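You operate a simulated robot arm through the tools that you are given. There is no shell and no other tool. Be economical: measure what you need, move in short steps, check, and stop when the job is done.

The job below is to be done with a simulated robot arm. You get a single attempt, and the scene is never put back.

TASK
Take the blue wheel on the top of the grey bench and put it away on the grey table. Put the thick purple ring on the top of the grey bench away on the wooden table with the long grey block. Put the yellow block on the top of the grey bench away on the wooden table with the long grey block. Turn the water knob to 3. Fetch the purple knob cap and set it on the white board. Take the brown cloth and put it on the top of the green trolley. Close the front flap of the kit carton. Do these in any order. Set down upright: purple knob cap.

Only the result counts: the job must be done as asked and must still hold three seconds after the hand-in. Knocking over, shifting, dropping, spilling or breaking anything else fails it. A push-on lid holds only when it is set on centred and level and pressed home; a screw cap is set on level and turned clockwise until tight. Flat cloth is picked up by pressing the open fingertips on it (5 to 10 N) and closing them slowly along it; thin cloth reads only 2 to 8 mm in the jaws.

THE ROBOT
A 5-joint arm with a two-finger parallel gripper on a trunk, on a base that drives. Base frame: it is fixed to the floor where the robot stands at the start and does not move with it; the origin is under the middle of the robot, x ahead of it, y to its left, z up; the surface under the hand at the start is at about z = 850. Readings come in mm, degrees, newtons and seconds.
It reaches about 1134 mm from its shoulder. Its first joint turns from -149.0 to 149.0 degrees. Places, roughly: blue wheel (20x20x6 cm) [700, -200, 900]; brown cloth (8x11x3 cm) [-9400, 5800, 900]; front flap of the kit carton [-10000, -8400, 1100]; grey table [300, -3300, 700]; purple knob cap (8x8x8 cm) [700, -6900, 900]; thick purple ring (4x4x4 cm) [700, -300, 900]; top of the green trolley [-10000, 2900, 800]; water knob [400, 2100, 900]; white board (28x20x1 cm) [600, -6400, 900]; wooden table with the long grey block [500, -6500, 800]; yellow block (4x9x4 cm) [800, -1300, 900]. Payload 1.57 kg.
Tool frame: the origin (TCP) lies between the finger pads and is the grasp point; the fingertips stand 30 mm ahead of it; z points along the fingers, y is the line along which they close. The gripper opens to 110 mm. The fingers are 24 mm wide and 12 mm thick; the gripper's body (48 by 112 mm) begins 78 mm behind the TCP.
Orientation is that of the tool frame in the base frame, as [roll, pitch, yaw] about the fixed x, y, z axes, in that order (R = Rz(yaw) Ry(pitch) Rx(roll)). With the fingers straight down and closing along the base's y, the tool's x points along the base's -x, its y along +y and its z along -z.

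THE INTERFACE
- The arm moves only by the tool arm_command. Its argument "deltas" is a list of rows, each a list of 6 numbers: the shift along the tool's x, y, z in cm, then the turn, a rotation vector about the tool's x, y, z in degrees. In form: [[dx, dy, dz, wx, wy, wz], ...]. A call has 1 to 8 rows; each row is the pose to reach, as a shift and turn from the pose commanded when the call began, along the tool's axes at that moment. "fingers" is the opening, from 0 (shut) to 1 (fully open), set as the call begins (left out, the last holds). A row lasts 0.2 s, in which the tool goes at most 50 mm and 8.6 degrees; a call with a longer step from one row to the next is refused whole, and so is a gripper value outside its range. A pose out of reach is approached as far as the arm can. The call stops where the force on the tool passes 40 N (or 10 N more than at its start, if that is more) or the arm is blocked; 0.2 s more then pass. Each finger travels about 153 mm/s and halts on what it meets, pressing with about 33 N; the grip force reading is that of the motor and also rises with nothing between the fingers. The clock runs only during rows and for 0.2 s after the last one: add rows that repeat a pose to give the fingers time. It gives the time, the measured TCP pose, the force on the tool (base axes), the opening and the grip force at its end, in the units of the frame above (readings bear some noise), with the torque about the TCP (base axes, N m) and any sound that the robot's microphone picked up.
- Cameras (640 x 400 px; columns grow to the right, rows downward): "scene" is now at [24.4, 133.4, 1852.3]; the picture's right is [-0.47, -0.88, 0.00], its down [-0.64, 0.34, -0.69] and it looks along [0.61, -0.33, -0.72] (base axes); focal length 272 px, centre (320, 200). "wrist" rides on the gripper at [70, 16, -141] in the tool frame; the picture's right is [-0.23, 0.97, 0.00], its down [-0.85, -0.20, -0.48] and it looks along [-0.47, -0.11, 0.88] (tool axes); focal length 222 px, centre (320, 200). There is no depth. A picture from a camera that has moved, and an enlarged one, comes with that camera's place and axes in the base frame and with its lens.
- get_image(camera): a new picture of that camera. The clock stands still meanwhile.
- move_column(by): slides the trunk up (or, below 0, down) by that many mm; the arm and the scene camera ride with it, the base frame stays. It gives what a move gives, with no picture.
- drive_base(legs): drives the robot by 1 to 6 legs, each [ahead, turn to the left] in mm and degrees, along the robot's own axes; the way and the turn of a leg run together, so that a leg with both is an arc; at most 1500 mm and 180 degrees a leg. The arm and the cameras ride along, it lands a little off, and it stops where it bumps. It gives what a move gives.
- pan_tilt(pan, tilt): turns the head with the scene camera to pan (to the left, within 155 degrees either way) and tilt (down, from -29 to 69), counted from straight ahead of the robot. It gives what a move gives.
- zoom(camera, box): a new picture of the part [left, top, right, bottom] of that camera's present view, enlarged. The clock stands still meanwhile.
- job_done(): hands the job in; it is judged then, once.

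Work in short steps. Places have to be worked out from the pictures, the camera data and where the tool is seen: move nearer, look again, correct. Check each grasp and each placing, and mend what went wrong. You have 186 turns and 164 pictures in all, those below and enlarged ones among them. Open the gripper and draw the arm clear of the work before you hand the job in, unless the task says otherwise; then end with one line.

The tools are called by a JSON object that holds its "method" and its "body". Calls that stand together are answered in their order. arm_command: Moves the arm, as the interface text tells. Its arguments: {"type":"object","properties":{"deltas":{"type":"array","items":{"type":"array","items":{"type":"number"}}},"fingers":{"type":"number"}},"required":["deltas"]} The other tools are called the same way: move_column (by) slides the trunk up or down; drive_base (legs) drives the base; pan_tilt (pan, tilt) turns the head that bears the scene camera; get_image (camera) takes a picture; zoom (camera, box) takes an enlarged picture of a part of a camera's view; job_done () hands the job in.

At the start:

```text
time_s: 0.0
tcp_pos: [494.8, -320.8, 1137.3]
ee_rot: [-180.0, 0.0, 179.7]
force: [-0.3, 0.0, 0.0]
ft_torque: [0.03, 0.03, -0.03]
width: 110.1
gripper_force: 0.1
trunk travel left (down, up): [-871.0, 99.0]
robot x, y, heading: [0.3, -0.0, 0.5]
head pan, tilt: [-28.4, 46.2]
```

scene: 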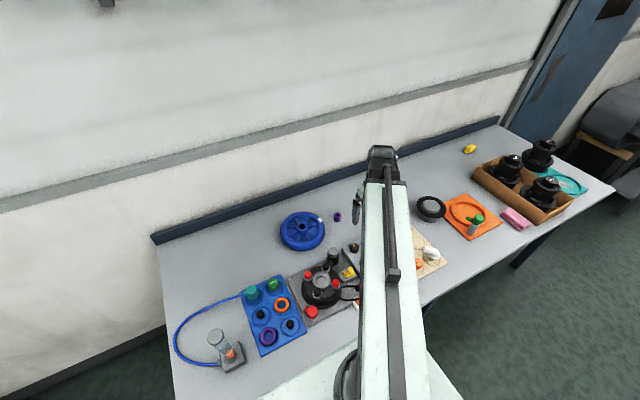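
wrist: 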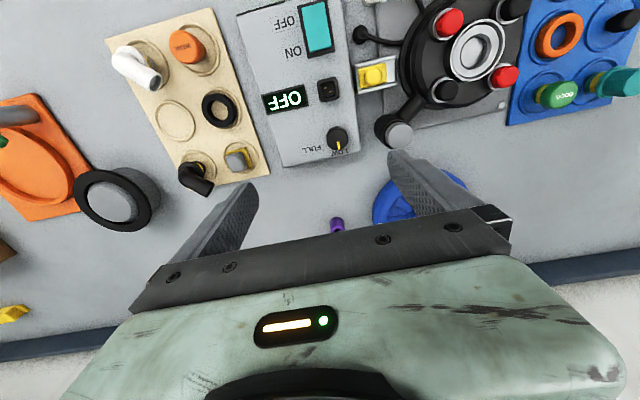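

The wheel appears near (720,-157) and the ring near (725,-338). I zoom in on both before planning the grasp.

{"method": "zoom", "body": {"camera": "scene", "box": [260, 190, 380, 265]}}

{"method": "get_image", "body": {"camera": "wrist"}}

```text
5.33 times, centred on (320, 228) of scene
camera zoom: at [24.4, 133.4, 1852.3], right [-0.47, -0.88, 0.0], down [-0.64, 0.34, -0.69], along [0.61, -0.33, -0.72], focal length 1451 px, centre (320, 53)
```

zoom: 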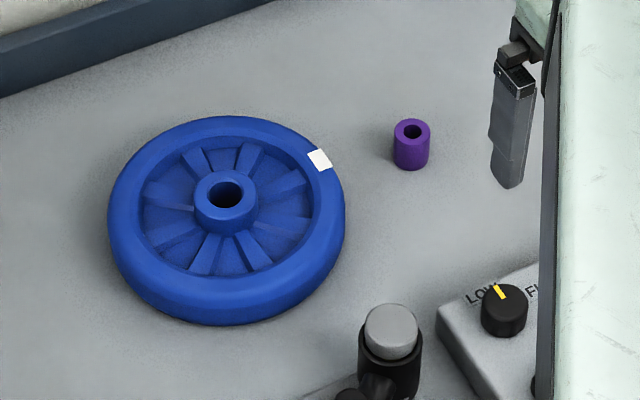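

```text
160 pictures are left
camera wrist: at [425.2, -301.9, 1278.4], right [0.23, 0.97, 0.0], down [0.85, -0.2, 0.48], along [0.47, -0.11, -0.88], focal length 222 px, centre (320, 200)
```

wrist: 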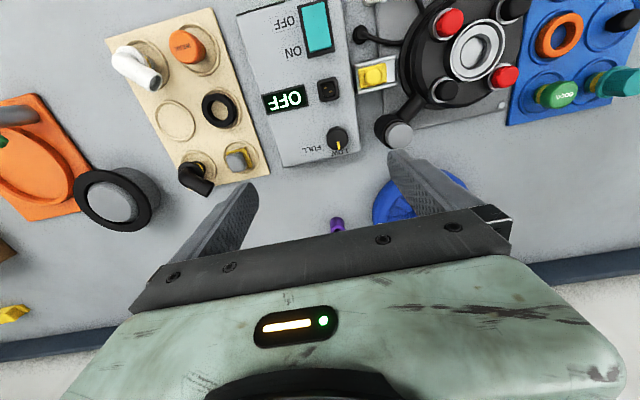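

The wheel's hub, about 53 mm across and near (718,-154), can be gripped from above. I move over it and look with the wrist camera.

{"method": "arm_command", "body": {"deltas": [[-3.7, 2.8, 0.5, 0, 0, 0], [-7.4, 5.6, 1, 0, 0, 0], [-11.2, 8.4, 2, 0, 0, 0], [-15, 11.2, 3, 0, 0, 0], [-18.7, 14, 4, 0, 0, 0], [-22.3, 16.7, 5, 0, 0, 0], [-22.3, 16.7, 5, 0, 0, 0]], "fingers": 1}}

{"method": "get_image", "body": {"camera": "wrist"}}

{"method": "get_image", "body": {"camera": "scene"}}

```text
time_s: 1.6
tcp_pos: [720.2, -153.0, 1136.8]
ee_rot: [179.9, 0.0, 179.7]
force: [-0.3, 0.7, -0.4]
ft_torque: [-0.06, 0.01, 0.0]
width: 110.1
gripper_force: 0.1
out of reach, approached as far as the arm can: row 1, 2, 3, 4, 5, 6, 7
trunk travel left (down, up): [-871.0, 99.0]
robot x, y, heading: [1.5, 1.3, -0.0]
head pan, tilt: [-28.4, 46.2]
```

```text
159 pictures are left
camera wrist: at [649.5, -136.0, 1278.4], right [0.23, 0.97, 0.0], down [0.85, -0.2, 0.48], along [0.47, -0.11, -0.88], focal length 222 px, centre (320, 200)
```

wrist: 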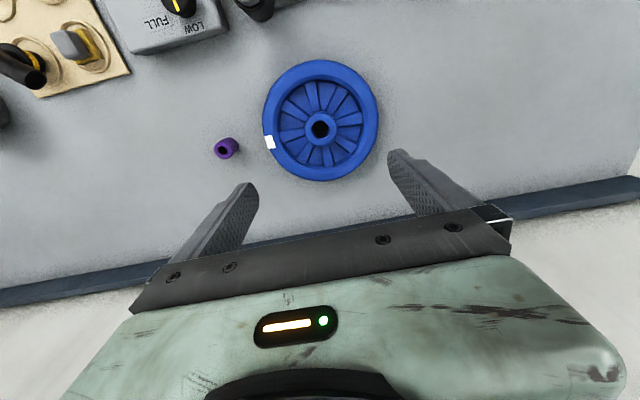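

```text
158 pictures are left
camera scene: at [24.3, 133.6, 1852.3], right [-0.47, -0.88, 0.0], down [-0.64, 0.34, -0.69], along [0.61, -0.33, -0.72], focal length 272 px, centre (320, 200)
```

scene: 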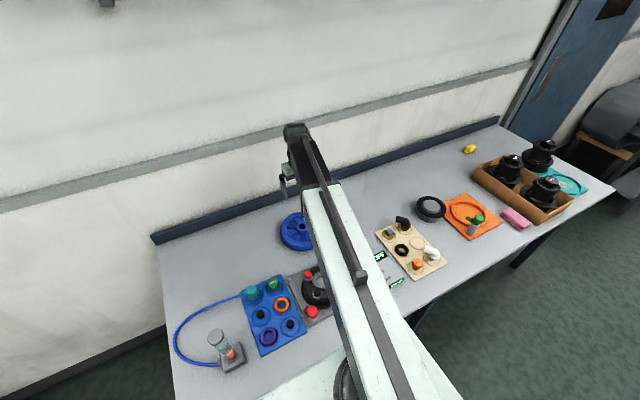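

The TCP is centred over the hub, but the arm wouldn't go down at this trunk height. I lower the trunk by 150 and test the arm from there.

{"method": "move_column", "body": {"by": -150}}

{"method": "get_image", "body": {"camera": "wrist"}}

```text
time_s: 3.4
tcp_pos: [719.4, -153.7, 987.0]
ee_rot: [180.0, -0.1, 179.6]
force: [0.3, -0.8, 0.1]
ft_torque: [0.01, 0.01, -0.03]
width: 110.0
gripper_force: 0.0
trunk travel left (down, up): [-721.0, 249.0]
robot x, y, heading: [-0.1, 1.4, 0.0]
head pan, tilt: [-28.4, 46.2]
```

```text
157 pictures are left
camera wrist: at [649.4, -136.4, 1128.4], right [0.23, 0.97, 0.0], down [0.85, -0.2, 0.48], along [0.47, -0.11, -0.88], focal length 222 px, centre (320, 200)
```

wrist: 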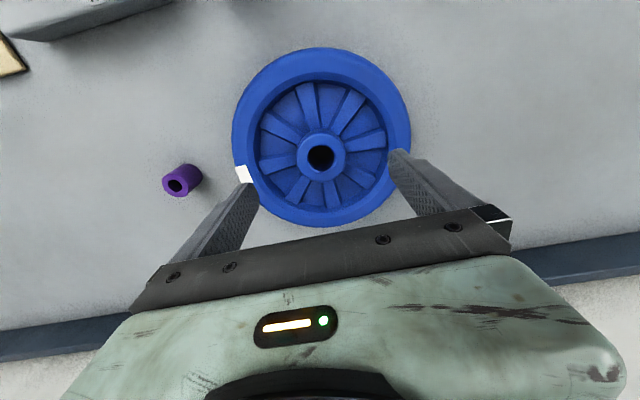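

The hub reads (718.6,-151.5), well under the tool. I part-close to about 82 mm so the fingers fit inside the rim, and try going down with the arm.

{"method": "arm_command", "body": {"deltas": [[0, 0.1, 2, 0, 0, 0], [0, 0.1, 4, 0, 0, 0], [0, 0.1, 5, 0, 0, 0], [0, 0.1, 5, 0, 0, 0]], "fingers": 0.75}}

{"method": "get_image", "body": {"camera": "wrist"}}

```text
time_s: 4.3
tcp_pos: [718.5, -154.5, 987.2]
ee_rot: [180.0, 0.0, 179.6]
force: [-0.4, -0.2, 0.0]
ft_torque: [0.01, 0.01, 0.0]
width: 82.8
gripper_force: 0.0
out of reach, approached as far as the arm can: row 1, 2, 3, 4
trunk travel left (down, up): [-721.0, 249.0]
robot x, y, heading: [-1.2, 5.3, 0.3]
head pan, tilt: [-28.4, 46.2]
```

```text
156 pictures are left
camera wrist: at [649.4, -136.3, 1128.4], right [0.23, 0.97, 0.0], down [0.85, -0.2, 0.48], along [0.47, -0.11, -0.88], focal length 222 px, centre (320, 200)
```

wrist: 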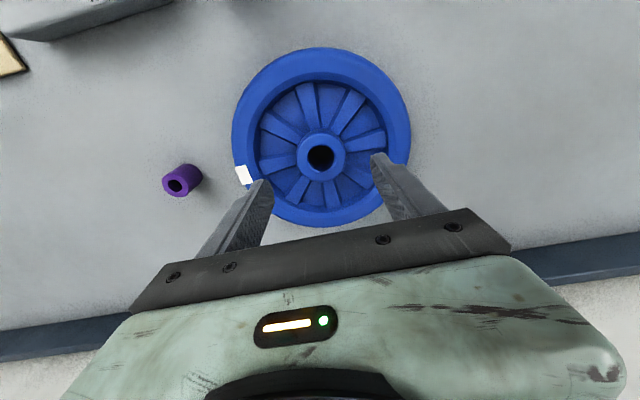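

The arm doesn't go lower, so vertical motion has to come from the trunk. I lower it until the fingertips are beside the hub.

{"method": "move_column", "body": {"by": -65}}

{"method": "get_image", "body": {"camera": "wrist"}}

```text
time_s: 5.4
tcp_pos: [718.0, -153.1, 922.2]
ee_rot: [180.0, 0.0, 179.7]
force: [-0.5, -1.2, 0.5]
ft_torque: [0.0, 0.01, 0.0]
width: 82.3
gripper_force: 0.0
trunk travel left (down, up): [-656.0, 314.0]
robot x, y, heading: [-0.9, -0.0, 0.1]
head pan, tilt: [-28.4, 46.2]
```

```text
155 pictures are left
camera wrist: at [649.4, -136.3, 1063.4], right [0.23, 0.97, 0.0], down [0.85, -0.2, 0.48], along [0.47, -0.11, -0.88], focal length 222 px, centre (320, 200)
```

wrist: 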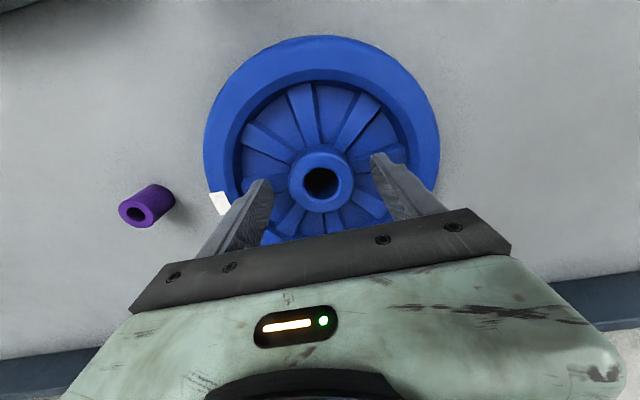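

The fingertips are at about z 892, level with the hub. I go 12 mm deeper for a better bite.

{"method": "move_column", "body": {"by": -12}}

{"method": "zoom", "body": {"camera": "wrist", "box": [190, 30, 450, 250]}}

```text
time_s: 6.0
tcp_pos: [719.7, -154.4, 911.4]
ee_rot: [-179.9, 0.4, 179.7]
force: [-2.4, -0.1, 28.2]
ft_torque: [0.41, 0.39, 0.09]
width: 82.6
gripper_force: 0.1
trunk travel left (down, up): [-644.0, 326.0]
robot x, y, heading: [3.1, -1.1, 0.2]
head pan, tilt: [-28.4, 46.2]
stopped: the force on the tool passed its limit at 50 N (the readings are from after the stop); the commanded pose is now the measured one
```

```text
1.82 times, centred on (320, 140) of wrist
camera zoom: at [648.3, -136.2, 1053.4], right [0.23, 0.97, 0.0], down [0.85, -0.2, 0.48], along [0.47, -0.11, -0.88], focal length 404 px, centre (320, 309)
```

zoom: 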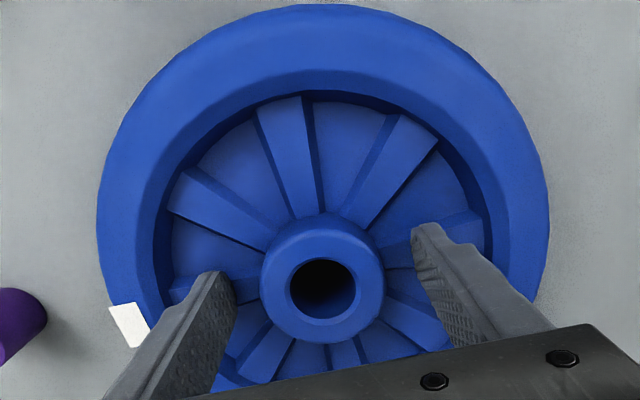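

The tips touched the spokes at about z 881. I raise 4 mm and close on the hub.

{"method": "move_column", "body": {"by": 4}}

{"method": "arm_command", "body": {"deltas": [[0, 0, 0, 0, 0, 0], [0, 0, 0, 0, 0, 0], [0, 0, 0, 0, 0, 0]], "fingers": 0}}

{"method": "move_column", "body": {"by": 60}}

{"method": "get_image", "body": {"camera": "wrist"}}

```text
time_s: 6.5
tcp_pos: [722.7, -153.6, 915.0]
ee_rot: [-179.9, 0.3, 179.7]
force: [0.3, 0.2, 0.7]
ft_torque: [-0.02, 0.04, 0.02]
width: 82.8
gripper_force: 0.3
trunk travel left (down, up): [-648.0, 322.0]
robot x, y, heading: [2.3, 0.2, 0.4]
head pan, tilt: [-28.4, 46.2]
```

```text
time_s: 7.3
tcp_pos: [721.3, -154.6, 913.8]
ee_rot: [180.0, 0.2, 179.7]
force: [-0.4, 1.2, 0.0]
ft_torque: [0.35, -0.26, 0.1]
width: 53.5
gripper_force: 33.4
trunk travel left (down, up): [-648.0, 322.0]
robot x, y, heading: [-2.1, 0.9, 0.1]
head pan, tilt: [-28.4, 46.2]
```

```text
time_s: 8.3
tcp_pos: [721.5, -155.4, 974.8]
ee_rot: [-179.9, 0.3, 179.5]
force: [0.8, -0.2, -7.4]
ft_torque: [0.0, 0.05, 0.04]
width: 53.6
gripper_force: 33.1
trunk travel left (down, up): [-708.0, 262.0]
robot x, y, heading: [0.1, 2.6, 0.3]
head pan, tilt: [-28.4, 46.2]
```

```text
153 pictures are left
camera wrist: at [651.2, -136.6, 1115.0], right [0.23, 0.97, 0.0], down [0.85, -0.2, 0.48], along [0.47, -0.11, -0.88], focal length 222 px, centre (320, 200)
```

wrist: 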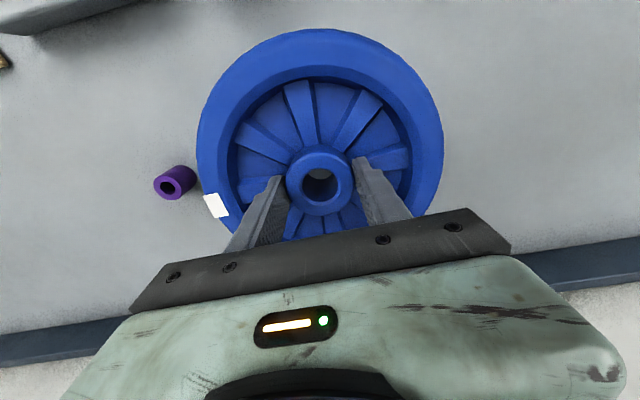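

The wheel is held at about 0.75 kg. I lift it, back off from the bench, and look toward -y for the route and the grey table.

{"method": "move_column", "body": {"by": 170}}

{"method": "drive_base", "body": {"legs": [[-500, 0], [0, -90]]}}

{"method": "pan_tilt", "body": {"pan": 0, "tilt": 25}}

{"method": "get_image", "body": {"camera": "scene"}}

```text
time_s: 10.2
tcp_pos: [721.5, -155.3, 1144.4]
ee_rot: [-179.9, 0.3, 179.6]
force: [1.0, -0.7, -7.0]
ft_torque: [0.02, 0.04, 0.03]
width: 53.5
gripper_force: 32.8
trunk travel left (down, up): [-878.0, 92.0]
robot x, y, heading: [-1.7, -1.7, 0.0]
head pan, tilt: [-28.4, 46.2]
```

```text
time_s: 17.0
tcp_pos: [-654.4, -722.2, 1144.5]
ee_rot: [179.9, 0.3, 89.8]
force: [0.0, 0.4, -7.1]
ft_torque: [-0.02, -0.01, 0.02]
width: 53.6
gripper_force: 32.7
trunk travel left (down, up): [-878.0, 92.0]
robot x, y, heading: [-458.5, -2.4, -88.9]
head pan, tilt: [-28.4, 46.2]
```

```text
time_s: 17.9
tcp_pos: [-652.5, -722.3, 1145.4]
ee_rot: [180.0, 0.2, 89.8]
force: [0.0, -0.6, -6.5]
ft_torque: [0.02, -0.02, -0.03]
width: 53.5
gripper_force: 32.9
trunk travel left (down, up): [-878.0, 92.0]
robot x, y, heading: [-458.1, -2.0, -89.1]
head pan, tilt: [0.0, 25.0]
```

```text
152 pictures are left
camera scene: at [-291.3, -46.5, 1892.0], right [-1.0, -0.01, 0.0], down [-0.01, 0.42, -0.91], along [0.01, -0.91, -0.42], focal length 272 px, centre (320, 200)
```

scene: 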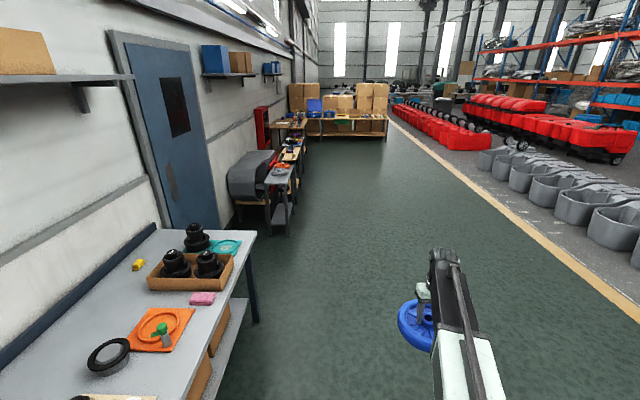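

The way is clear, and the small grey table shows past the door. I drive 2300 mm on and look again.

{"method": "drive_base", "body": {"legs": [[1200, 0], [1100, 0]]}}

{"method": "pan_tilt", "body": {"pan": 35, "tilt": 40}}

{"method": "get_image", "body": {"camera": "scene"}}

```text
time_s: 29.1
tcp_pos: [-585.1, -2998.6, 1144.4]
ee_rot: [179.9, 0.3, 90.9]
force: [0.8, -0.7, -7.6]
ft_torque: [0.02, -0.02, -0.04]
width: 53.6
gripper_force: 32.9
trunk travel left (down, up): [-878.0, 92.0]
robot x, y, heading: [-406.3, -2272.9, -88.2]
head pan, tilt: [0.0, 25.0]
```

```text
time_s: 30.1
tcp_pos: [-584.5, -2998.7, 1144.0]
ee_rot: [-180.0, 0.3, 90.9]
force: [-0.1, 0.0, -8.1]
ft_torque: [0.0, 0.01, 0.01]
width: 53.6
gripper_force: 32.7
trunk travel left (down, up): [-878.0, 92.0]
robot x, y, heading: [-406.0, -2273.5, -88.1]
head pan, tilt: [35.0, 40.0]
```

```text
151 pictures are left
camera scene: at [-187.9, -2290.5, 1868.8], right [-0.8, -0.6, 0.0], down [-0.39, 0.51, -0.77], along [0.46, -0.61, -0.64], focal length 272 px, centre (320, 200)
```

scene: 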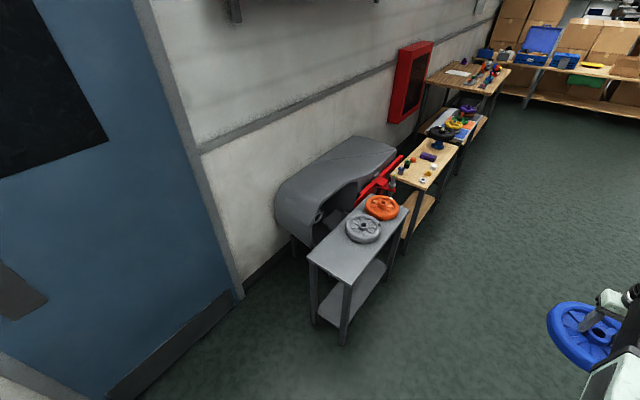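

The free area on the grey table is roughly x 145–410, y −3000 to −3240. I drive 690 mm ahead, turn to face it and look.

{"method": "drive_base", "body": {"legs": [[695, 0], [0, 88]]}}

{"method": "pan_tilt", "body": {"pan": -15, "tilt": 55}}

{"method": "get_image", "body": {"camera": "scene"}}

{"method": "get_image", "body": {"camera": "wrist"}}

```text
time_s: 37.7
tcp_pos: [330.6, -3155.2, 1144.4]
ee_rot: [-180.0, 0.3, 179.6]
force: [-0.2, -0.2, -7.6]
ft_torque: [-0.04, 0.04, 0.01]
width: 53.7
gripper_force: 32.7
trunk travel left (down, up): [-878.0, 92.0]
robot x, y, heading: [-393.1, -3002.2, -0.3]
head pan, tilt: [35.0, 40.0]
```

```text
time_s: 38.9
tcp_pos: [330.6, -3152.8, 1144.4]
ee_rot: [180.0, 0.4, 179.5]
force: [-0.1, 0.3, -7.1]
ft_torque: [-0.02, 0.02, 0.01]
width: 53.7
gripper_force: 32.9
trunk travel left (down, up): [-878.0, 92.0]
robot x, y, heading: [-395.8, -3000.3, -0.6]
head pan, tilt: [-15.0, 55.0]
```

```text
150 pictures are left
camera scene: at [-364.9, -2849.4, 1848.0], right [-0.26, -0.96, 0.0], down [-0.79, 0.21, -0.57], along [0.55, -0.15, -0.82], focal length 272 px, centre (320, 200)
```

scene: 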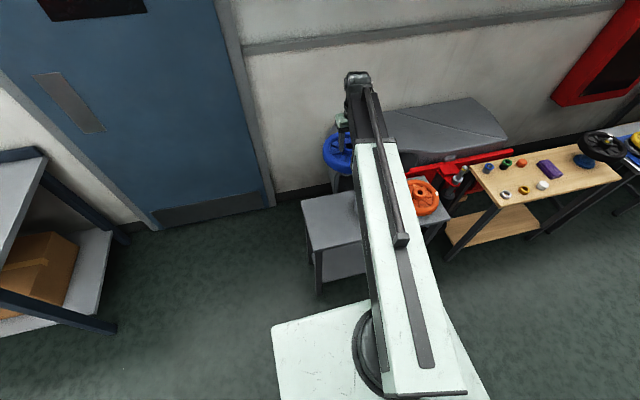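

```text
149 pictures are left
camera wrist: at [260.3, -3136.1, 1285.1], right [0.23, 0.97, 0.0], down [0.85, -0.21, 0.48], along [0.47, -0.11, -0.88], focal length 222 px, centre (320, 200)
```

wrist: 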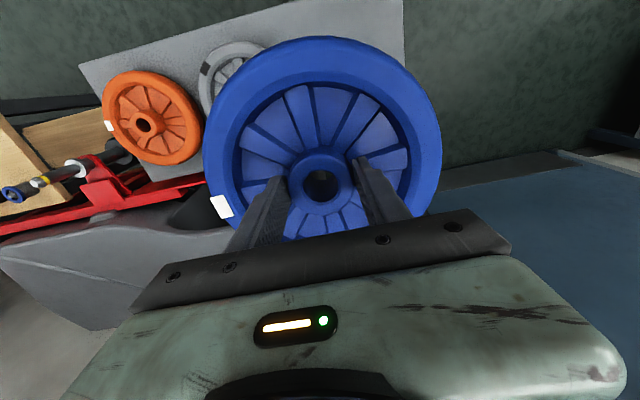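

The table reads about x 144–412 with its +y edge near −2965; the grey wheel starts near −3240. I shift to (278,−3085) and lower partway to check.

{"method": "arm_command", "body": {"deltas": [[2, 3, 0, 0, 0, 0], [4, 5.5, 0, 0, 0, 0], [5.3, 6.8, 0, 0, 0, 0], [5.3, 6.8, 0, 0, 0, 0]]}}

{"method": "move_column", "body": {"by": -280}}

{"method": "get_image", "body": {"camera": "wrist"}}

{"method": "get_image", "body": {"camera": "scene"}}

```text
time_s: 39.9
tcp_pos: [278.0, -3084.9, 1144.7]
ee_rot: [180.0, 0.3, 179.5]
force: [-0.3, -0.2, -7.7]
ft_torque: [-0.02, 0.02, 0.0]
width: 54.1
gripper_force: 33.5
trunk travel left (down, up): [-878.0, 92.0]
robot x, y, heading: [-393.5, -3002.4, -0.0]
head pan, tilt: [-15.0, 55.0]
```

```text
time_s: 42.7
tcp_pos: [278.4, -3085.5, 865.3]
ee_rot: [-180.0, 0.3, 179.6]
force: [0.3, 1.1, -7.5]
ft_torque: [0.02, 0.04, 0.0]
width: 54.1
gripper_force: 33.0
trunk travel left (down, up): [-598.0, 372.0]
robot x, y, heading: [-393.8, -2998.1, -0.3]
head pan, tilt: [-15.0, 55.0]
```

```text
148 pictures are left
camera wrist: at [207.8, -3067.1, 1005.2], right [0.23, 0.97, 0.0], down [0.85, -0.21, 0.48], along [0.47, -0.11, -0.88], focal length 222 px, centre (320, 200)
```

wrist: 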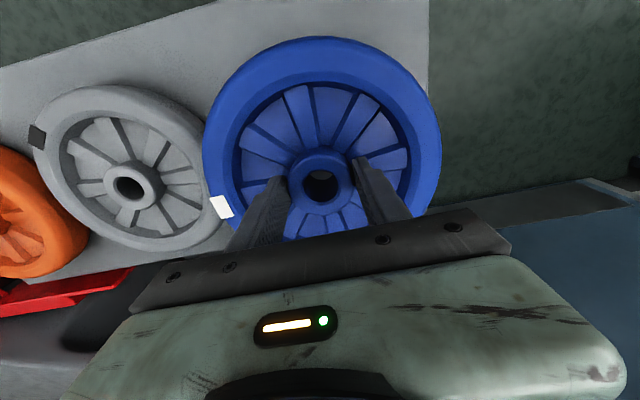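

```text
147 pictures are left
camera scene: at [-365.2, -2849.8, 1568.1], right [-0.26, -0.96, 0.0], down [-0.79, 0.22, -0.57], along [0.55, -0.15, -0.82], focal length 272 px, centre (320, 200)
```

scene: 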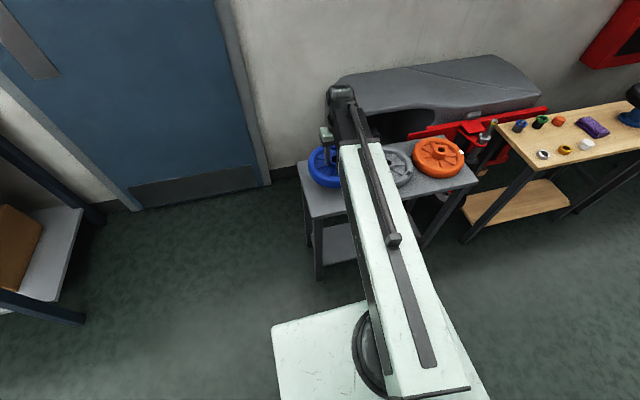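

The clearances are about 30 mm to the grey wheel and 45 mm to the table edge. I lower to near contact; the trunk stops on force.

{"method": "move_column", "body": {"by": -92}}

{"method": "move_column", "body": {"by": -5}}

{"method": "get_image", "body": {"camera": "wrist"}}

```text
time_s: 43.6
tcp_pos: [277.1, -3084.2, 802.8]
ee_rot: [-180.0, 0.9, 179.5]
force: [-5.9, 0.9, 69.8]
ft_torque: [0.55, 0.93, -0.3]
width: 53.8
gripper_force: 33.4
trunk travel left (down, up): [-532.0, 438.0]
robot x, y, heading: [-388.0, -2998.5, -0.3]
head pan, tilt: [-15.0, 55.0]
stopped: the force on the tool passed its limit at 278 N (the readings are from after the stop); the commanded pose is now the measured one
```

```text
time_s: 43.9
tcp_pos: [276.3, -3085.0, 803.6]
ee_rot: [180.0, 0.8, 179.6]
force: [-4.9, 1.1, 66.8]
ft_torque: [0.42, 0.36, 0.06]
width: 53.4
gripper_force: 33.5
trunk travel left (down, up): [-533.0, 437.0]
robot x, y, heading: [-390.9, -3002.2, -0.4]
head pan, tilt: [-15.0, 55.0]
stopped: the force on the tool passed its limit at 91 N (the readings are from after the stop); the commanded pose is now the measured one
```

```text
146 pictures are left
camera wrist: at [204.6, -3066.9, 942.9], right [0.24, 0.97, 0.0], down [0.85, -0.21, 0.49], along [0.48, -0.11, -0.87], focal length 222 px, centre (320, 200)
```

wrist: 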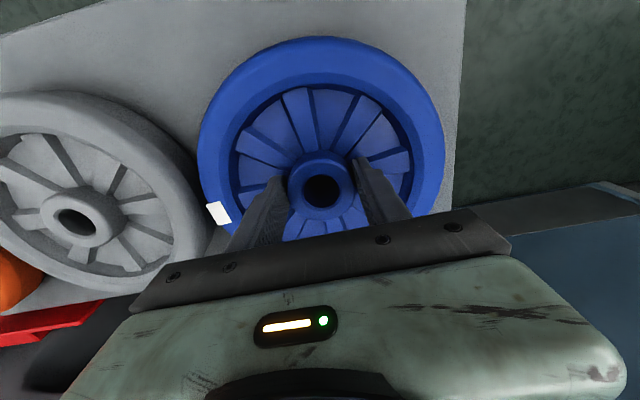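

Contact came earlier than expected; the table is at about z 738. I ease up 2 mm, open, and rise.

{"method": "move_column", "body": {"by": 2}}

{"method": "arm_command", "body": {"deltas": [[0, 0, 0, 0, 0, 0], [0, 0, 0, 0, 0, 0]], "fingers": 0.75}}

{"method": "move_column", "body": {"by": 300}}

{"method": "get_image", "body": {"camera": "wrist"}}

```text
time_s: 44.4
tcp_pos: [277.2, -3085.0, 803.5]
ee_rot: [-179.9, 0.6, 179.6]
force: [-17.4, 2.9, 30.3]
ft_torque: [0.4, 1.16, -0.11]
width: 53.6
gripper_force: 33.2
trunk travel left (down, up): [-535.0, 435.0]
robot x, y, heading: [-390.5, -3001.9, -0.3]
head pan, tilt: [-15.0, 55.0]
```

```text
time_s: 45.0
tcp_pos: [279.8, -3087.9, 803.6]
ee_rot: [-179.9, 0.9, 179.3]
force: [6.1, -12.9, 43.1]
ft_torque: [0.57, 0.27, -0.01]
width: 75.5
gripper_force: 0.1
trunk travel left (down, up): [-535.0, 435.0]
robot x, y, heading: [-389.2, -3004.3, -0.4]
head pan, tilt: [-15.0, 55.0]
```

```text
time_s: 48.0
tcp_pos: [281.0, -3084.9, 1102.1]
ee_rot: [180.0, 0.7, 179.5]
force: [-0.3, 0.3, -0.2]
ft_torque: [0.02, -0.01, 0.02]
width: 82.6
gripper_force: 0.1
trunk travel left (down, up): [-835.0, 135.0]
robot x, y, heading: [-389.2, -3002.0, -0.7]
head pan, tilt: [-15.0, 55.0]
```

```text
145 pictures are left
camera wrist: at [208.9, -3067.3, 1241.4], right [0.24, 0.97, 0.0], down [0.85, -0.21, 0.49], along [0.47, -0.11, -0.87], focal length 222 px, centre (320, 200)
```

wrist: 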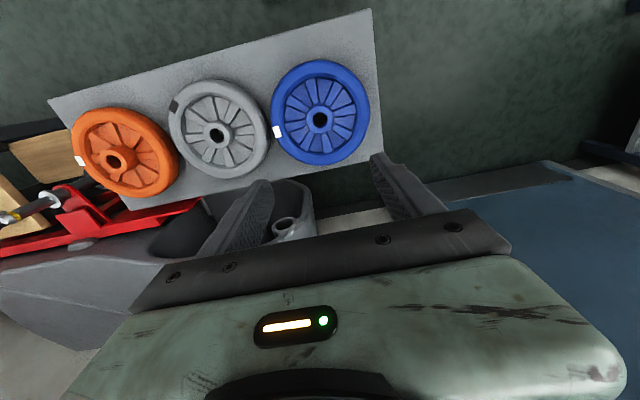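

The wheel stands well on the table. Next is the water knob at y≈2100, while the hand is empty: I turn left, drive there and look.

{"method": "drive_base", "body": {"legs": [[0, 91], [1500, 0], [1500, 0], [1500, 0]]}}

{"method": "pan_tilt", "body": {"pan": -35, "tilt": 35}}

{"method": "get_image", "body": {"camera": "scene"}}

```text
time_s: 73.3
tcp_pos: [-558.4, 2179.6, 1102.4]
ee_rot: [-180.0, 0.6, -84.9]
force: [0.1, -0.5, -0.1]
ft_torque: [-0.01, -0.01, 0.03]
width: 82.5
gripper_force: 0.1
trunk travel left (down, up): [-835.0, 135.0]
robot x, y, heading: [-575.5, 1502.6, 95.1]
head pan, tilt: [-15.0, 55.0]
```

```text
time_s: 74.2
tcp_pos: [-557.7, 2180.1, 1101.2]
ee_rot: [-180.0, 0.6, -84.9]
force: [-0.4, 0.7, -0.6]
ft_torque: [0.01, -0.01, -0.04]
width: 82.5
gripper_force: 0.2
trunk travel left (down, up): [-835.0, 135.0]
robot x, y, heading: [-577.1, 1504.1, 95.4]
head pan, tilt: [-35.0, 35.0]
```

```text
144 pictures are left
camera scene: at [-698.6, 1521.1, 1832.6], right [0.87, -0.49, 0.0], down [-0.28, -0.5, -0.82], along [0.41, 0.71, -0.57], focal length 272 px, centre (320, 200)
```

scene: 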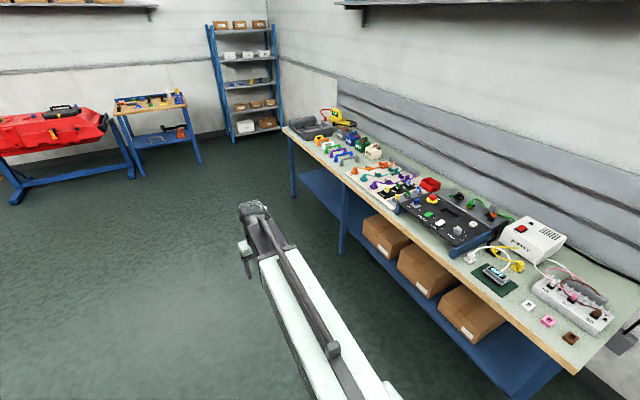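

The listed knob place falls on the black console near pixel (451,233). I zoom in on it.

{"method": "zoom", "body": {"camera": "scene", "box": [380, 165, 540, 265]}}

```text
4.00 times, centred on (460, 215) of scene
camera zoom: at [-698.6, 1521.1, 1832.6], right [0.87, -0.49, 0.0], down [-0.28, -0.5, -0.82], along [0.41, 0.71, -0.57], focal length 1088 px, centre (-240, 140)
```

zoom: 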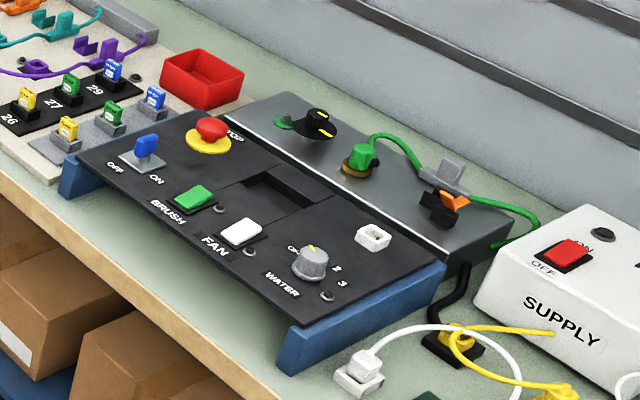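

The water knob is near (462,2098), on a panel that slopes toward the robot. I drive up to face it.

{"method": "drive_base", "body": {"legs": [[560, 0], [0, -95], [200, 0]]}}

{"method": "pan_tilt", "body": {"pan": 0, "tilt": 45}}

{"method": "get_image", "body": {"camera": "scene"}}

{"method": "get_image", "body": {"camera": "wrist"}}

```text
time_s: 82.6
tcp_pos: [243.3, 1990.2, 1099.7]
ee_rot: [-180.0, 0.5, 180.0]
force: [0.6, 0.1, -0.1]
ft_torque: [0.08, 0.01, 0.02]
width: 82.6
gripper_force: 0.1
trunk travel left (down, up): [-835.0, 135.0]
robot x, y, heading: [-430.4, 2078.2, -0.5]
head pan, tilt: [-35.0, 35.0]
```

```text
time_s: 83.6
tcp_pos: [242.6, 1990.4, 1101.6]
ee_rot: [180.0, 0.7, -180.0]
force: [0.0, -0.7, -0.3]
ft_torque: [0.02, 0.0, 0.0]
width: 82.7
gripper_force: 0.0
trunk travel left (down, up): [-835.0, 135.0]
robot x, y, heading: [-431.8, 2080.8, -0.5]
head pan, tilt: [0.0, 45.0]
```

```text
142 pictures are left
camera scene: at [-392.3, 2251.0, 1817.8], right [-0.01, -1.0, 0.0], down [-0.71, 0.01, -0.71], along [0.71, -0.01, -0.71], focal length 272 px, centre (320, 200)
```

scene: 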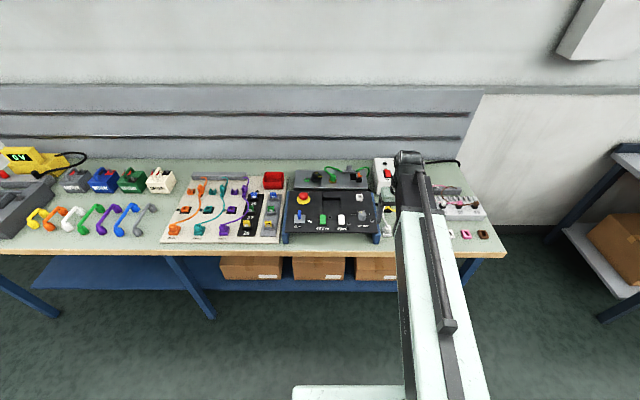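

```text
141 pictures are left
camera wrist: at [170.7, 2008.4, 1241.4], right [0.23, 0.97, 0.0], down [0.85, -0.2, 0.49], along [0.48, -0.11, -0.87], focal length 222 px, centre (320, 200)
```

wrist: 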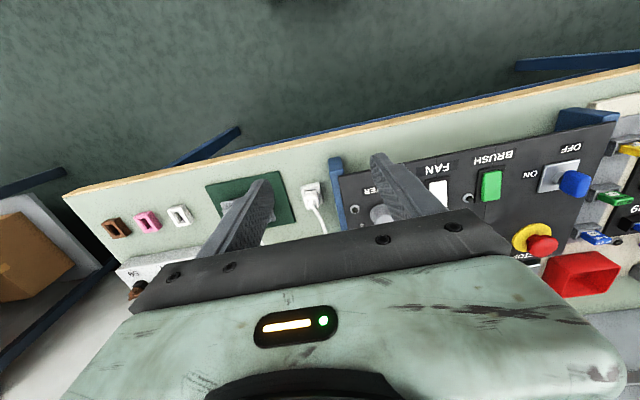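

The knob reads about (412,2060). I bring the tool close to it for a clear wrist view.

{"method": "arm_command", "body": {"deltas": [[-4, 2.5, 0, 0, 0, 0], [-8, 5, 0, 0, 0, 0], [-12, 7, 0, 0, 0, 0], [-16, 7, 0, 0, 0, 0], [-16, 7, 0, 0, 0, 0]], "fingers": 1}}

{"method": "get_image", "body": {"camera": "wrist"}}

{"method": "zoom", "body": {"camera": "scene", "box": [270, 150, 400, 250]}}

```text
time_s: 84.8
tcp_pos: [400.6, 2061.1, 1101.7]
ee_rot: [180.0, 0.5, 179.9]
force: [0.5, -0.3, 0.2]
ft_torque: [-0.02, 0.01, -0.02]
width: 109.7
gripper_force: 0.1
trunk travel left (down, up): [-835.0, 135.0]
robot x, y, heading: [-427.7, 2081.9, -0.2]
head pan, tilt: [0.0, 45.0]
```

```text
140 pictures are left
camera wrist: at [329.0, 2077.7, 1241.4], right [0.23, 0.97, 0.0], down [0.85, -0.2, 0.49], along [0.48, -0.11, -0.87], focal length 222 px, centre (320, 200)
```

wrist: 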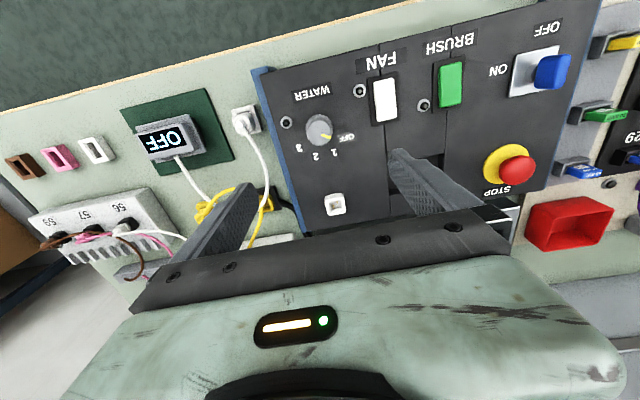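

```text
4.00 times, centred on (335, 200) of scene
camera zoom: at [-392.4, 2250.9, 1817.8], right [-0.01, -1.0, 0.0], down [-0.71, 0.0, -0.71], along [0.71, 0.0, -0.71], focal length 1088 px, centre (260, 200)
```

zoom: 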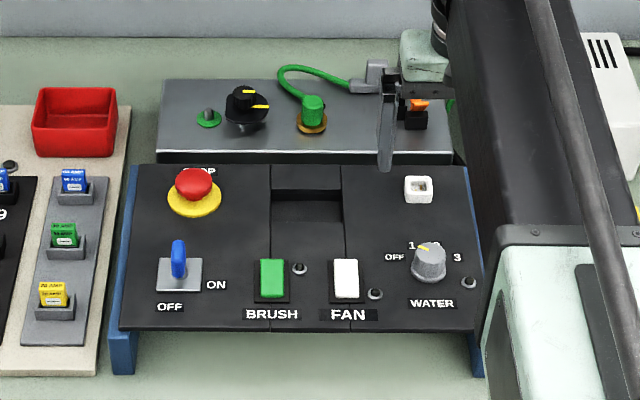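

I zoom the wrist view to read the pointer and label angles.

{"method": "zoom", "body": {"camera": "wrist", "box": [270, 80, 370, 170]}}

```text
4.44 times, centred on (320, 125) of wrist
camera zoom: at [329.0, 2077.7, 1241.4], right [0.23, 0.97, 0.0], down [0.85, -0.2, 0.49], along [0.48, -0.11, -0.87], focal length 987 px, centre (320, 533)
```

zoom: 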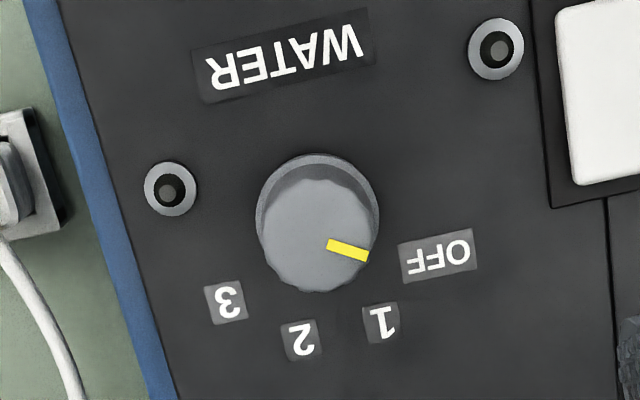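

The panel looks level and the knob points at OFF, so 3 is 120° clockwise. The knob is at about (393,2064) with its base near z 915–925. I centre on it, pre-rotate −60° and set the opening to 55 mm.

{"method": "arm_command", "body": {"deltas": [[0.7, 0.3, 0, 0, 0, -7.5], [0.7, 0.3, 0, 0, 0, -15], [0.7, 0.3, 0, 0, 0, -22.5], [0.7, 0.3, 0, 0, 0, -30], [0.7, 0.3, 0, 0, 0, -37.5], [0.7, 0.3, 0, 0, 0, -45], [0.7, 0.3, 0, 0, 0, -52.5], [0.7, 0.3, 0, 0, 0, -60]], "fingers": 0.55}}

{"method": "move_column", "body": {"by": -100}}

{"method": "get_image", "body": {"camera": "wrist"}}

```text
time_s: 86.6
tcp_pos: [395.3, 2062.8, 1101.4]
ee_rot: [-179.5, 0.3, -119.9]
force: [0.2, -0.2, 0.0]
ft_torque: [-0.04, 0.0, -0.01]
width: 60.5
gripper_force: 0.1
trunk travel left (down, up): [-835.0, 135.0]
robot x, y, heading: [-428.8, 2083.4, -0.4]
head pan, tilt: [0.0, 45.0]
```

```text
time_s: 88.0
tcp_pos: [396.0, 2063.4, 1000.8]
ee_rot: [-179.4, 0.4, -120.1]
force: [0.3, 0.3, 0.4]
ft_torque: [-0.01, 0.0, 0.0]
width: 60.5
gripper_force: 0.1
trunk travel left (down, up): [-735.0, 235.0]
robot x, y, heading: [-428.4, 2079.1, -0.4]
head pan, tilt: [0.0, 45.0]
```

```text
137 pictures are left
camera wrist: at [344.4, 2012.5, 1141.7], right [-0.73, 0.68, -0.01], down [0.6, 0.64, 0.48], along [0.34, 0.35, -0.87], focal length 222 px, centre (320, 200)
```

wrist: 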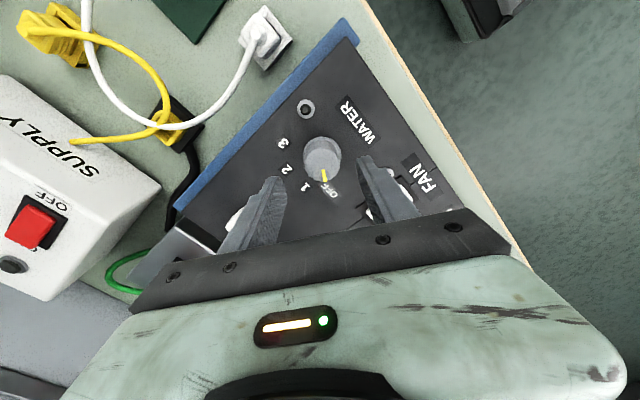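

The knob lies 4 mm toward −x of the TCP. I correct and lower 30.

{"method": "arm_command", "body": {"deltas": [[0.24, 0.32, 0, 0, 0, 0], [0.24, 0.32, 0, 0, 0, 0]]}}

{"method": "move_column", "body": {"by": -35}}

{"method": "zoom", "body": {"camera": "wrist", "box": [220, 60, 420, 260]}}

{"method": "zoom", "body": {"camera": "scene", "box": [310, 110, 430, 200]}}

```text
time_s: 88.6
tcp_pos: [390.8, 2063.6, 1000.6]
ee_rot: [-179.4, 0.3, -120.0]
force: [0.0, 0.5, -0.3]
ft_torque: [-0.01, 0.01, 0.01]
width: 60.5
gripper_force: 0.2
trunk travel left (down, up): [-735.0, 235.0]
robot x, y, heading: [-428.5, 2080.6, -0.4]
head pan, tilt: [0.0, 45.0]
```

```text
time_s: 89.4
tcp_pos: [391.7, 2063.1, 966.6]
ee_rot: [-179.5, 0.2, -120.1]
force: [-1.2, 0.0, 0.1]
ft_torque: [0.02, 0.03, 0.0]
width: 60.4
gripper_force: 0.0
trunk travel left (down, up): [-700.0, 270.0]
robot x, y, heading: [-430.1, 2078.1, -0.4]
head pan, tilt: [0.0, 45.0]
```

```text
2.00 times, centred on (320, 160) of wrist
camera zoom: at [340.6, 2012.4, 1106.7], right [-0.73, 0.68, -0.01], down [0.6, 0.64, 0.48], along [0.34, 0.35, -0.87], focal length 444 px, centre (320, 280)
```

zoom: 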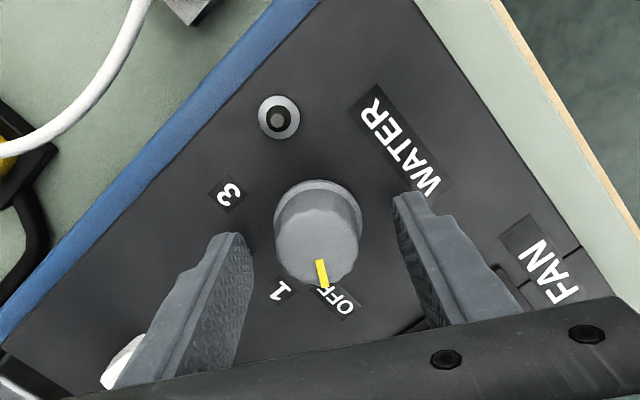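

```text
4.44 times, centred on (370, 155) of scene
camera zoom: at [-392.5, 2251.0, 1682.8], right [-0.01, -1.0, 0.0], down [-0.71, 0.0, -0.71], along [0.71, 0.0, -0.71], focal length 1209 px, centre (98, 400)
```

zoom: 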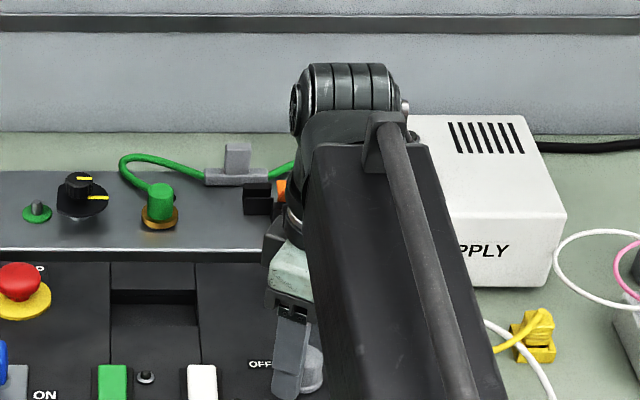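

The knob is centred between the fingers. I lower 15 more and recheck the fore-aft centring.

{"method": "move_column", "body": {"by": -15}}

{"method": "zoom", "body": {"camera": "wrist", "box": [220, 60, 420, 260]}}

```text
time_s: 89.9
tcp_pos: [389.3, 2064.9, 955.9]
ee_rot: [-179.4, 0.6, -120.1]
force: [3.1, -1.0, 40.0]
ft_torque: [0.28, 1.32, 0.04]
width: 56.9
gripper_force: 0.1
trunk travel left (down, up): [-686.0, 284.0]
robot x, y, heading: [-431.0, 2081.9, -0.3]
head pan, tilt: [0.0, 45.0]
stopped: the force on the tool passed its limit at 50 N (the readings are from after the stop); the commanded pose is now the measured one
```

```text
2.00 times, centred on (320, 160) of wrist
camera zoom: at [338.6, 2012.9, 1095.4], right [-0.73, 0.68, -0.01], down [0.59, 0.64, 0.49], along [0.34, 0.35, -0.87], focal length 444 px, centre (320, 280)
```

zoom: 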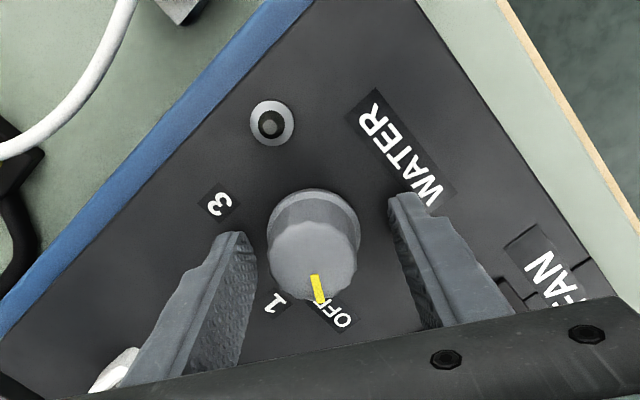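

The tips touched the panel at z≈926, which puts the knob at (391,2063) with the TCP on it. I raise 4 and grip.

{"method": "move_column", "body": {"by": 4}}

{"method": "arm_command", "body": {"deltas": [[0, 0, 0, 0, 0, 0], [0, 0, 0, 0, 0, 0], [0, 0, 0, 0, 0, 0]], "fingers": 0}}

{"method": "arm_command", "body": {"deltas": [[0, 0, 0, 0, 0, 7.5], [0, 0, 0, 0, 0, 15], [0, 0, 0, 0, 0, 22.5], [0, 0, 0, 0, 0, 30], [0, 0, 0, 0, 0, 37.5], [0, 0, 0, 0, 0, 45], [0, 0, 0, 0, 0, 52.5], [0, 0, 0, 0, 0, 60]]}}

{"method": "get_image", "body": {"camera": "wrist"}}

```text
time_s: 90.5
tcp_pos: [392.0, 2065.6, 955.6]
ee_rot: [-179.5, 0.4, -120.0]
force: [0.6, -0.7, 0.2]
ft_torque: [0.02, -0.01, 0.04]
width: 60.5
gripper_force: 0.1
trunk travel left (down, up): [-690.0, 280.0]
robot x, y, heading: [-429.2, 2081.4, -0.4]
head pan, tilt: [0.0, 45.0]
```

```text
time_s: 91.3
tcp_pos: [393.0, 2063.7, 955.4]
ee_rot: [-179.5, 0.5, -120.0]
force: [0.7, -0.9, -4.1]
ft_torque: [0.05, -0.33, 0.02]
width: 37.4
gripper_force: 43.5
trunk travel left (down, up): [-690.0, 280.0]
robot x, y, heading: [-429.8, 2081.2, -0.5]
head pan, tilt: [0.0, 45.0]
```

```text
time_s: 93.1
tcp_pos: [393.8, 2062.7, 956.0]
ee_rot: [179.9, 0.9, 179.8]
force: [22.5, -19.4, 15.7]
ft_torque: [-0.79, -0.29, 0.06]
width: 37.4
gripper_force: 43.3
trunk travel left (down, up): [-690.0, 280.0]
robot x, y, heading: [-433.0, 2080.4, -0.5]
head pan, tilt: [0.0, 45.0]
```

```text
133 pictures are left
camera wrist: at [322.0, 2079.4, 1095.8], right [0.23, 0.97, 0.0], down [0.85, -0.2, 0.49], along [0.48, -0.11, -0.87], focal length 222 px, centre (320, 200)
```

wrist: 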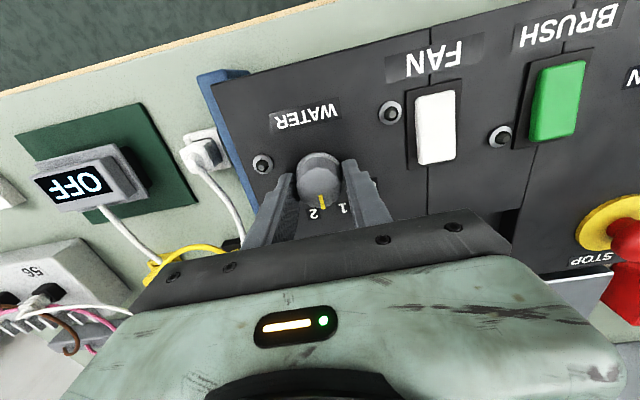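

The knob is turning with the fingers. I turn the remaining 60°.

{"method": "arm_command", "body": {"deltas": [[0, 0, 0, 0, 0, 7.5], [0, 0, 0, 0, 0, 15], [0, 0, 0, 0, 0, 22.5], [0, 0, 0, 0, 0, 30], [0, 0, 0, 0, 0, 37.5], [0, 0, 0, 0, 0, 45], [0, 0, 0, 0, 0, 52.5], [0, 0, 0, 0, 0, 60]]}}

{"method": "arm_command", "body": {"deltas": [[0, 0, 0, 0, 0, 0], [0, 0, 0, 0, 0, 0]], "fingers": 0.55}}

{"method": "move_column", "body": {"by": 100}}

{"method": "get_image", "body": {"camera": "wrist"}}

```text
time_s: 94.9
tcp_pos: [392.8, 2060.1, 956.2]
ee_rot: [179.4, 0.4, 119.9]
force: [10.0, -27.9, 3.5]
ft_torque: [-1.13, -0.51, 0.41]
width: 37.3
gripper_force: 43.6
trunk travel left (down, up): [-690.0, 280.0]
robot x, y, heading: [-430.0, 2080.5, -0.5]
head pan, tilt: [0.0, 45.0]
```

```text
time_s: 95.5
tcp_pos: [392.2, 2064.7, 955.9]
ee_rot: [179.3, 0.2, 120.0]
force: [0.4, -0.1, -0.1]
ft_torque: [0.0, 0.01, 0.0]
width: 60.8
gripper_force: 0.0
trunk travel left (down, up): [-690.0, 280.0]
robot x, y, heading: [-428.3, 2080.7, -0.5]
head pan, tilt: [0.0, 45.0]
```

```text
time_s: 96.8
tcp_pos: [392.9, 2064.0, 1055.7]
ee_rot: [179.3, 0.3, 120.1]
force: [0.1, -0.2, 0.2]
ft_torque: [0.01, 0.02, -0.06]
width: 60.6
gripper_force: 0.0
trunk travel left (down, up): [-790.0, 180.0]
robot x, y, heading: [-431.9, 2080.7, -0.5]
head pan, tilt: [0.0, 45.0]
```

```text
132 pictures are left
camera wrist: at [369.5, 2133.7, 1197.0], right [0.96, 0.29, 0.01], down [0.25, -0.84, 0.48], along [0.15, -0.46, -0.88], focal length 222 px, centre (320, 200)
```

wrist: 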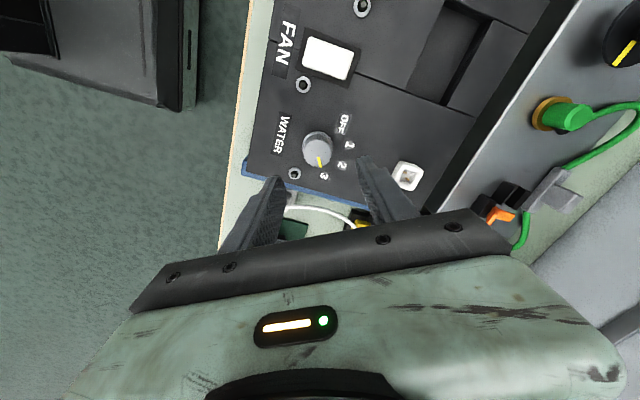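

{"method": "zoom", "body": {"camera": "wrist", "box": [270, 100, 370, 200]}}

```text
4.00 times, centred on (320, 150) of wrist
camera zoom: at [369.5, 2133.7, 1197.0], right [0.96, 0.29, 0.01], down [0.25, -0.84, 0.48], along [0.15, -0.46, -0.88], focal length 888 px, centre (320, 400)
```

zoom: 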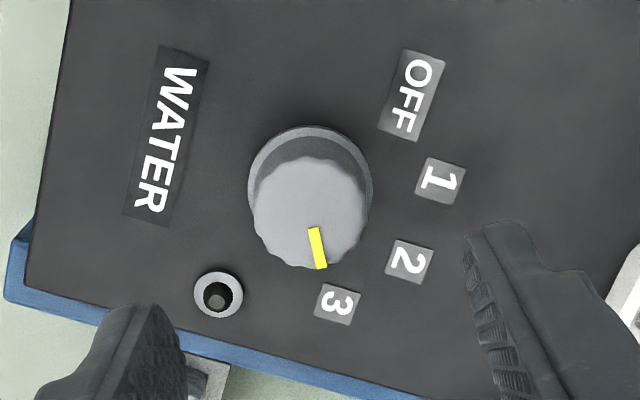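

The knob points exactly at 3. I turn the wrist back and drive to the purple ring.

{"method": "arm_command", "body": {"deltas": [[0, 0, 0, 0, 0, -7.5], [0, 0, 0, 0, 0, -15], [0, 0, 0, 0, 0, -22.5], [0, 0, 0, 0, 0, -30], [0, 0, 0, 0, 0, -37.5], [0, 0, 0, 0, 0, -45], [0, 0, 0, 0, 0, -52.5], [0, 0, 0, 0, 0, -60]], "fingers": 1}}

{"method": "move_column", "body": {"by": 80}}

{"method": "drive_base", "body": {"legs": [[0, -89.5], [1200, 0], [1130, 0], [0, 90], [350, 0]]}}

{"method": "get_image", "body": {"camera": "wrist"}}

{"method": "get_image", "body": {"camera": "scene"}}

```text
time_s: 98.6
tcp_pos: [391.7, 2064.5, 1055.8]
ee_rot: [180.0, 0.7, -179.9]
force: [0.7, -0.4, 0.6]
ft_torque: [-0.04, 0.03, 0.03]
width: 109.9
gripper_force: 0.0
trunk travel left (down, up): [-790.0, 180.0]
robot x, y, heading: [-430.8, 2077.8, -0.4]
head pan, tilt: [0.0, 45.0]
```

```text
time_s: 99.8
tcp_pos: [391.7, 2064.5, 1135.9]
ee_rot: [179.9, 0.7, 179.9]
force: [-0.5, 0.6, -0.5]
ft_torque: [0.02, 0.0, 0.03]
width: 109.8
gripper_force: 0.0
trunk travel left (down, up): [-870.0, 100.0]
robot x, y, heading: [-428.4, 2077.6, -0.4]
head pan, tilt: [0.0, 45.0]
```

```text
time_s: 120.7
tcp_pos: [792.6, -163.8, 1135.7]
ee_rot: [179.9, 0.6, -175.7]
force: [-0.9, 0.6, 0.3]
ft_torque: [-0.07, 0.02, 0.01]
width: 109.9
gripper_force: 0.1
trunk travel left (down, up): [-870.0, 100.0]
robot x, y, heading: [-26.7, -227.6, 4.5]
head pan, tilt: [0.0, 45.0]
```

```text
130 pictures are left
camera wrist: at [719.7, -153.0, 1275.6], right [0.15, 0.99, 0.0], down [0.86, -0.14, 0.49], along [0.48, -0.07, -0.87], focal length 222 px, centre (320, 200)
```

wrist: 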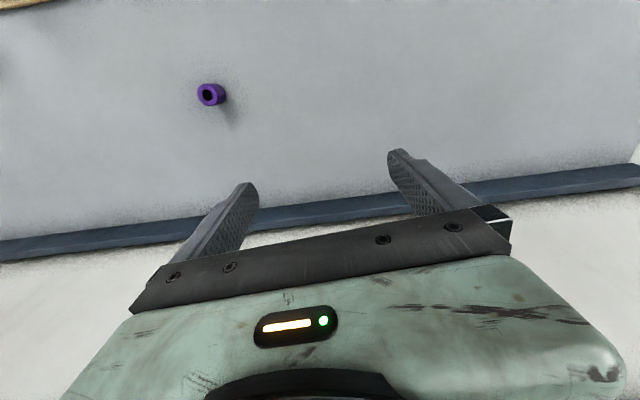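

```text
129 pictures are left
camera scene: at [-3.4, -55.2, 1852.9], right [0.08, -1.0, 0.0], down [-0.71, -0.05, -0.71], along [0.7, 0.05, -0.71], focal length 272 px, centre (320, 200)
```

scene: 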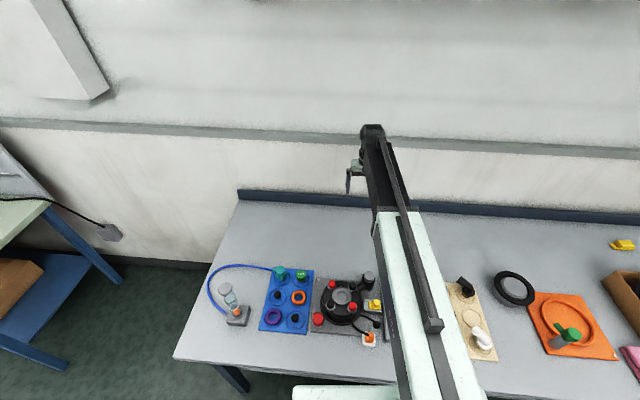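

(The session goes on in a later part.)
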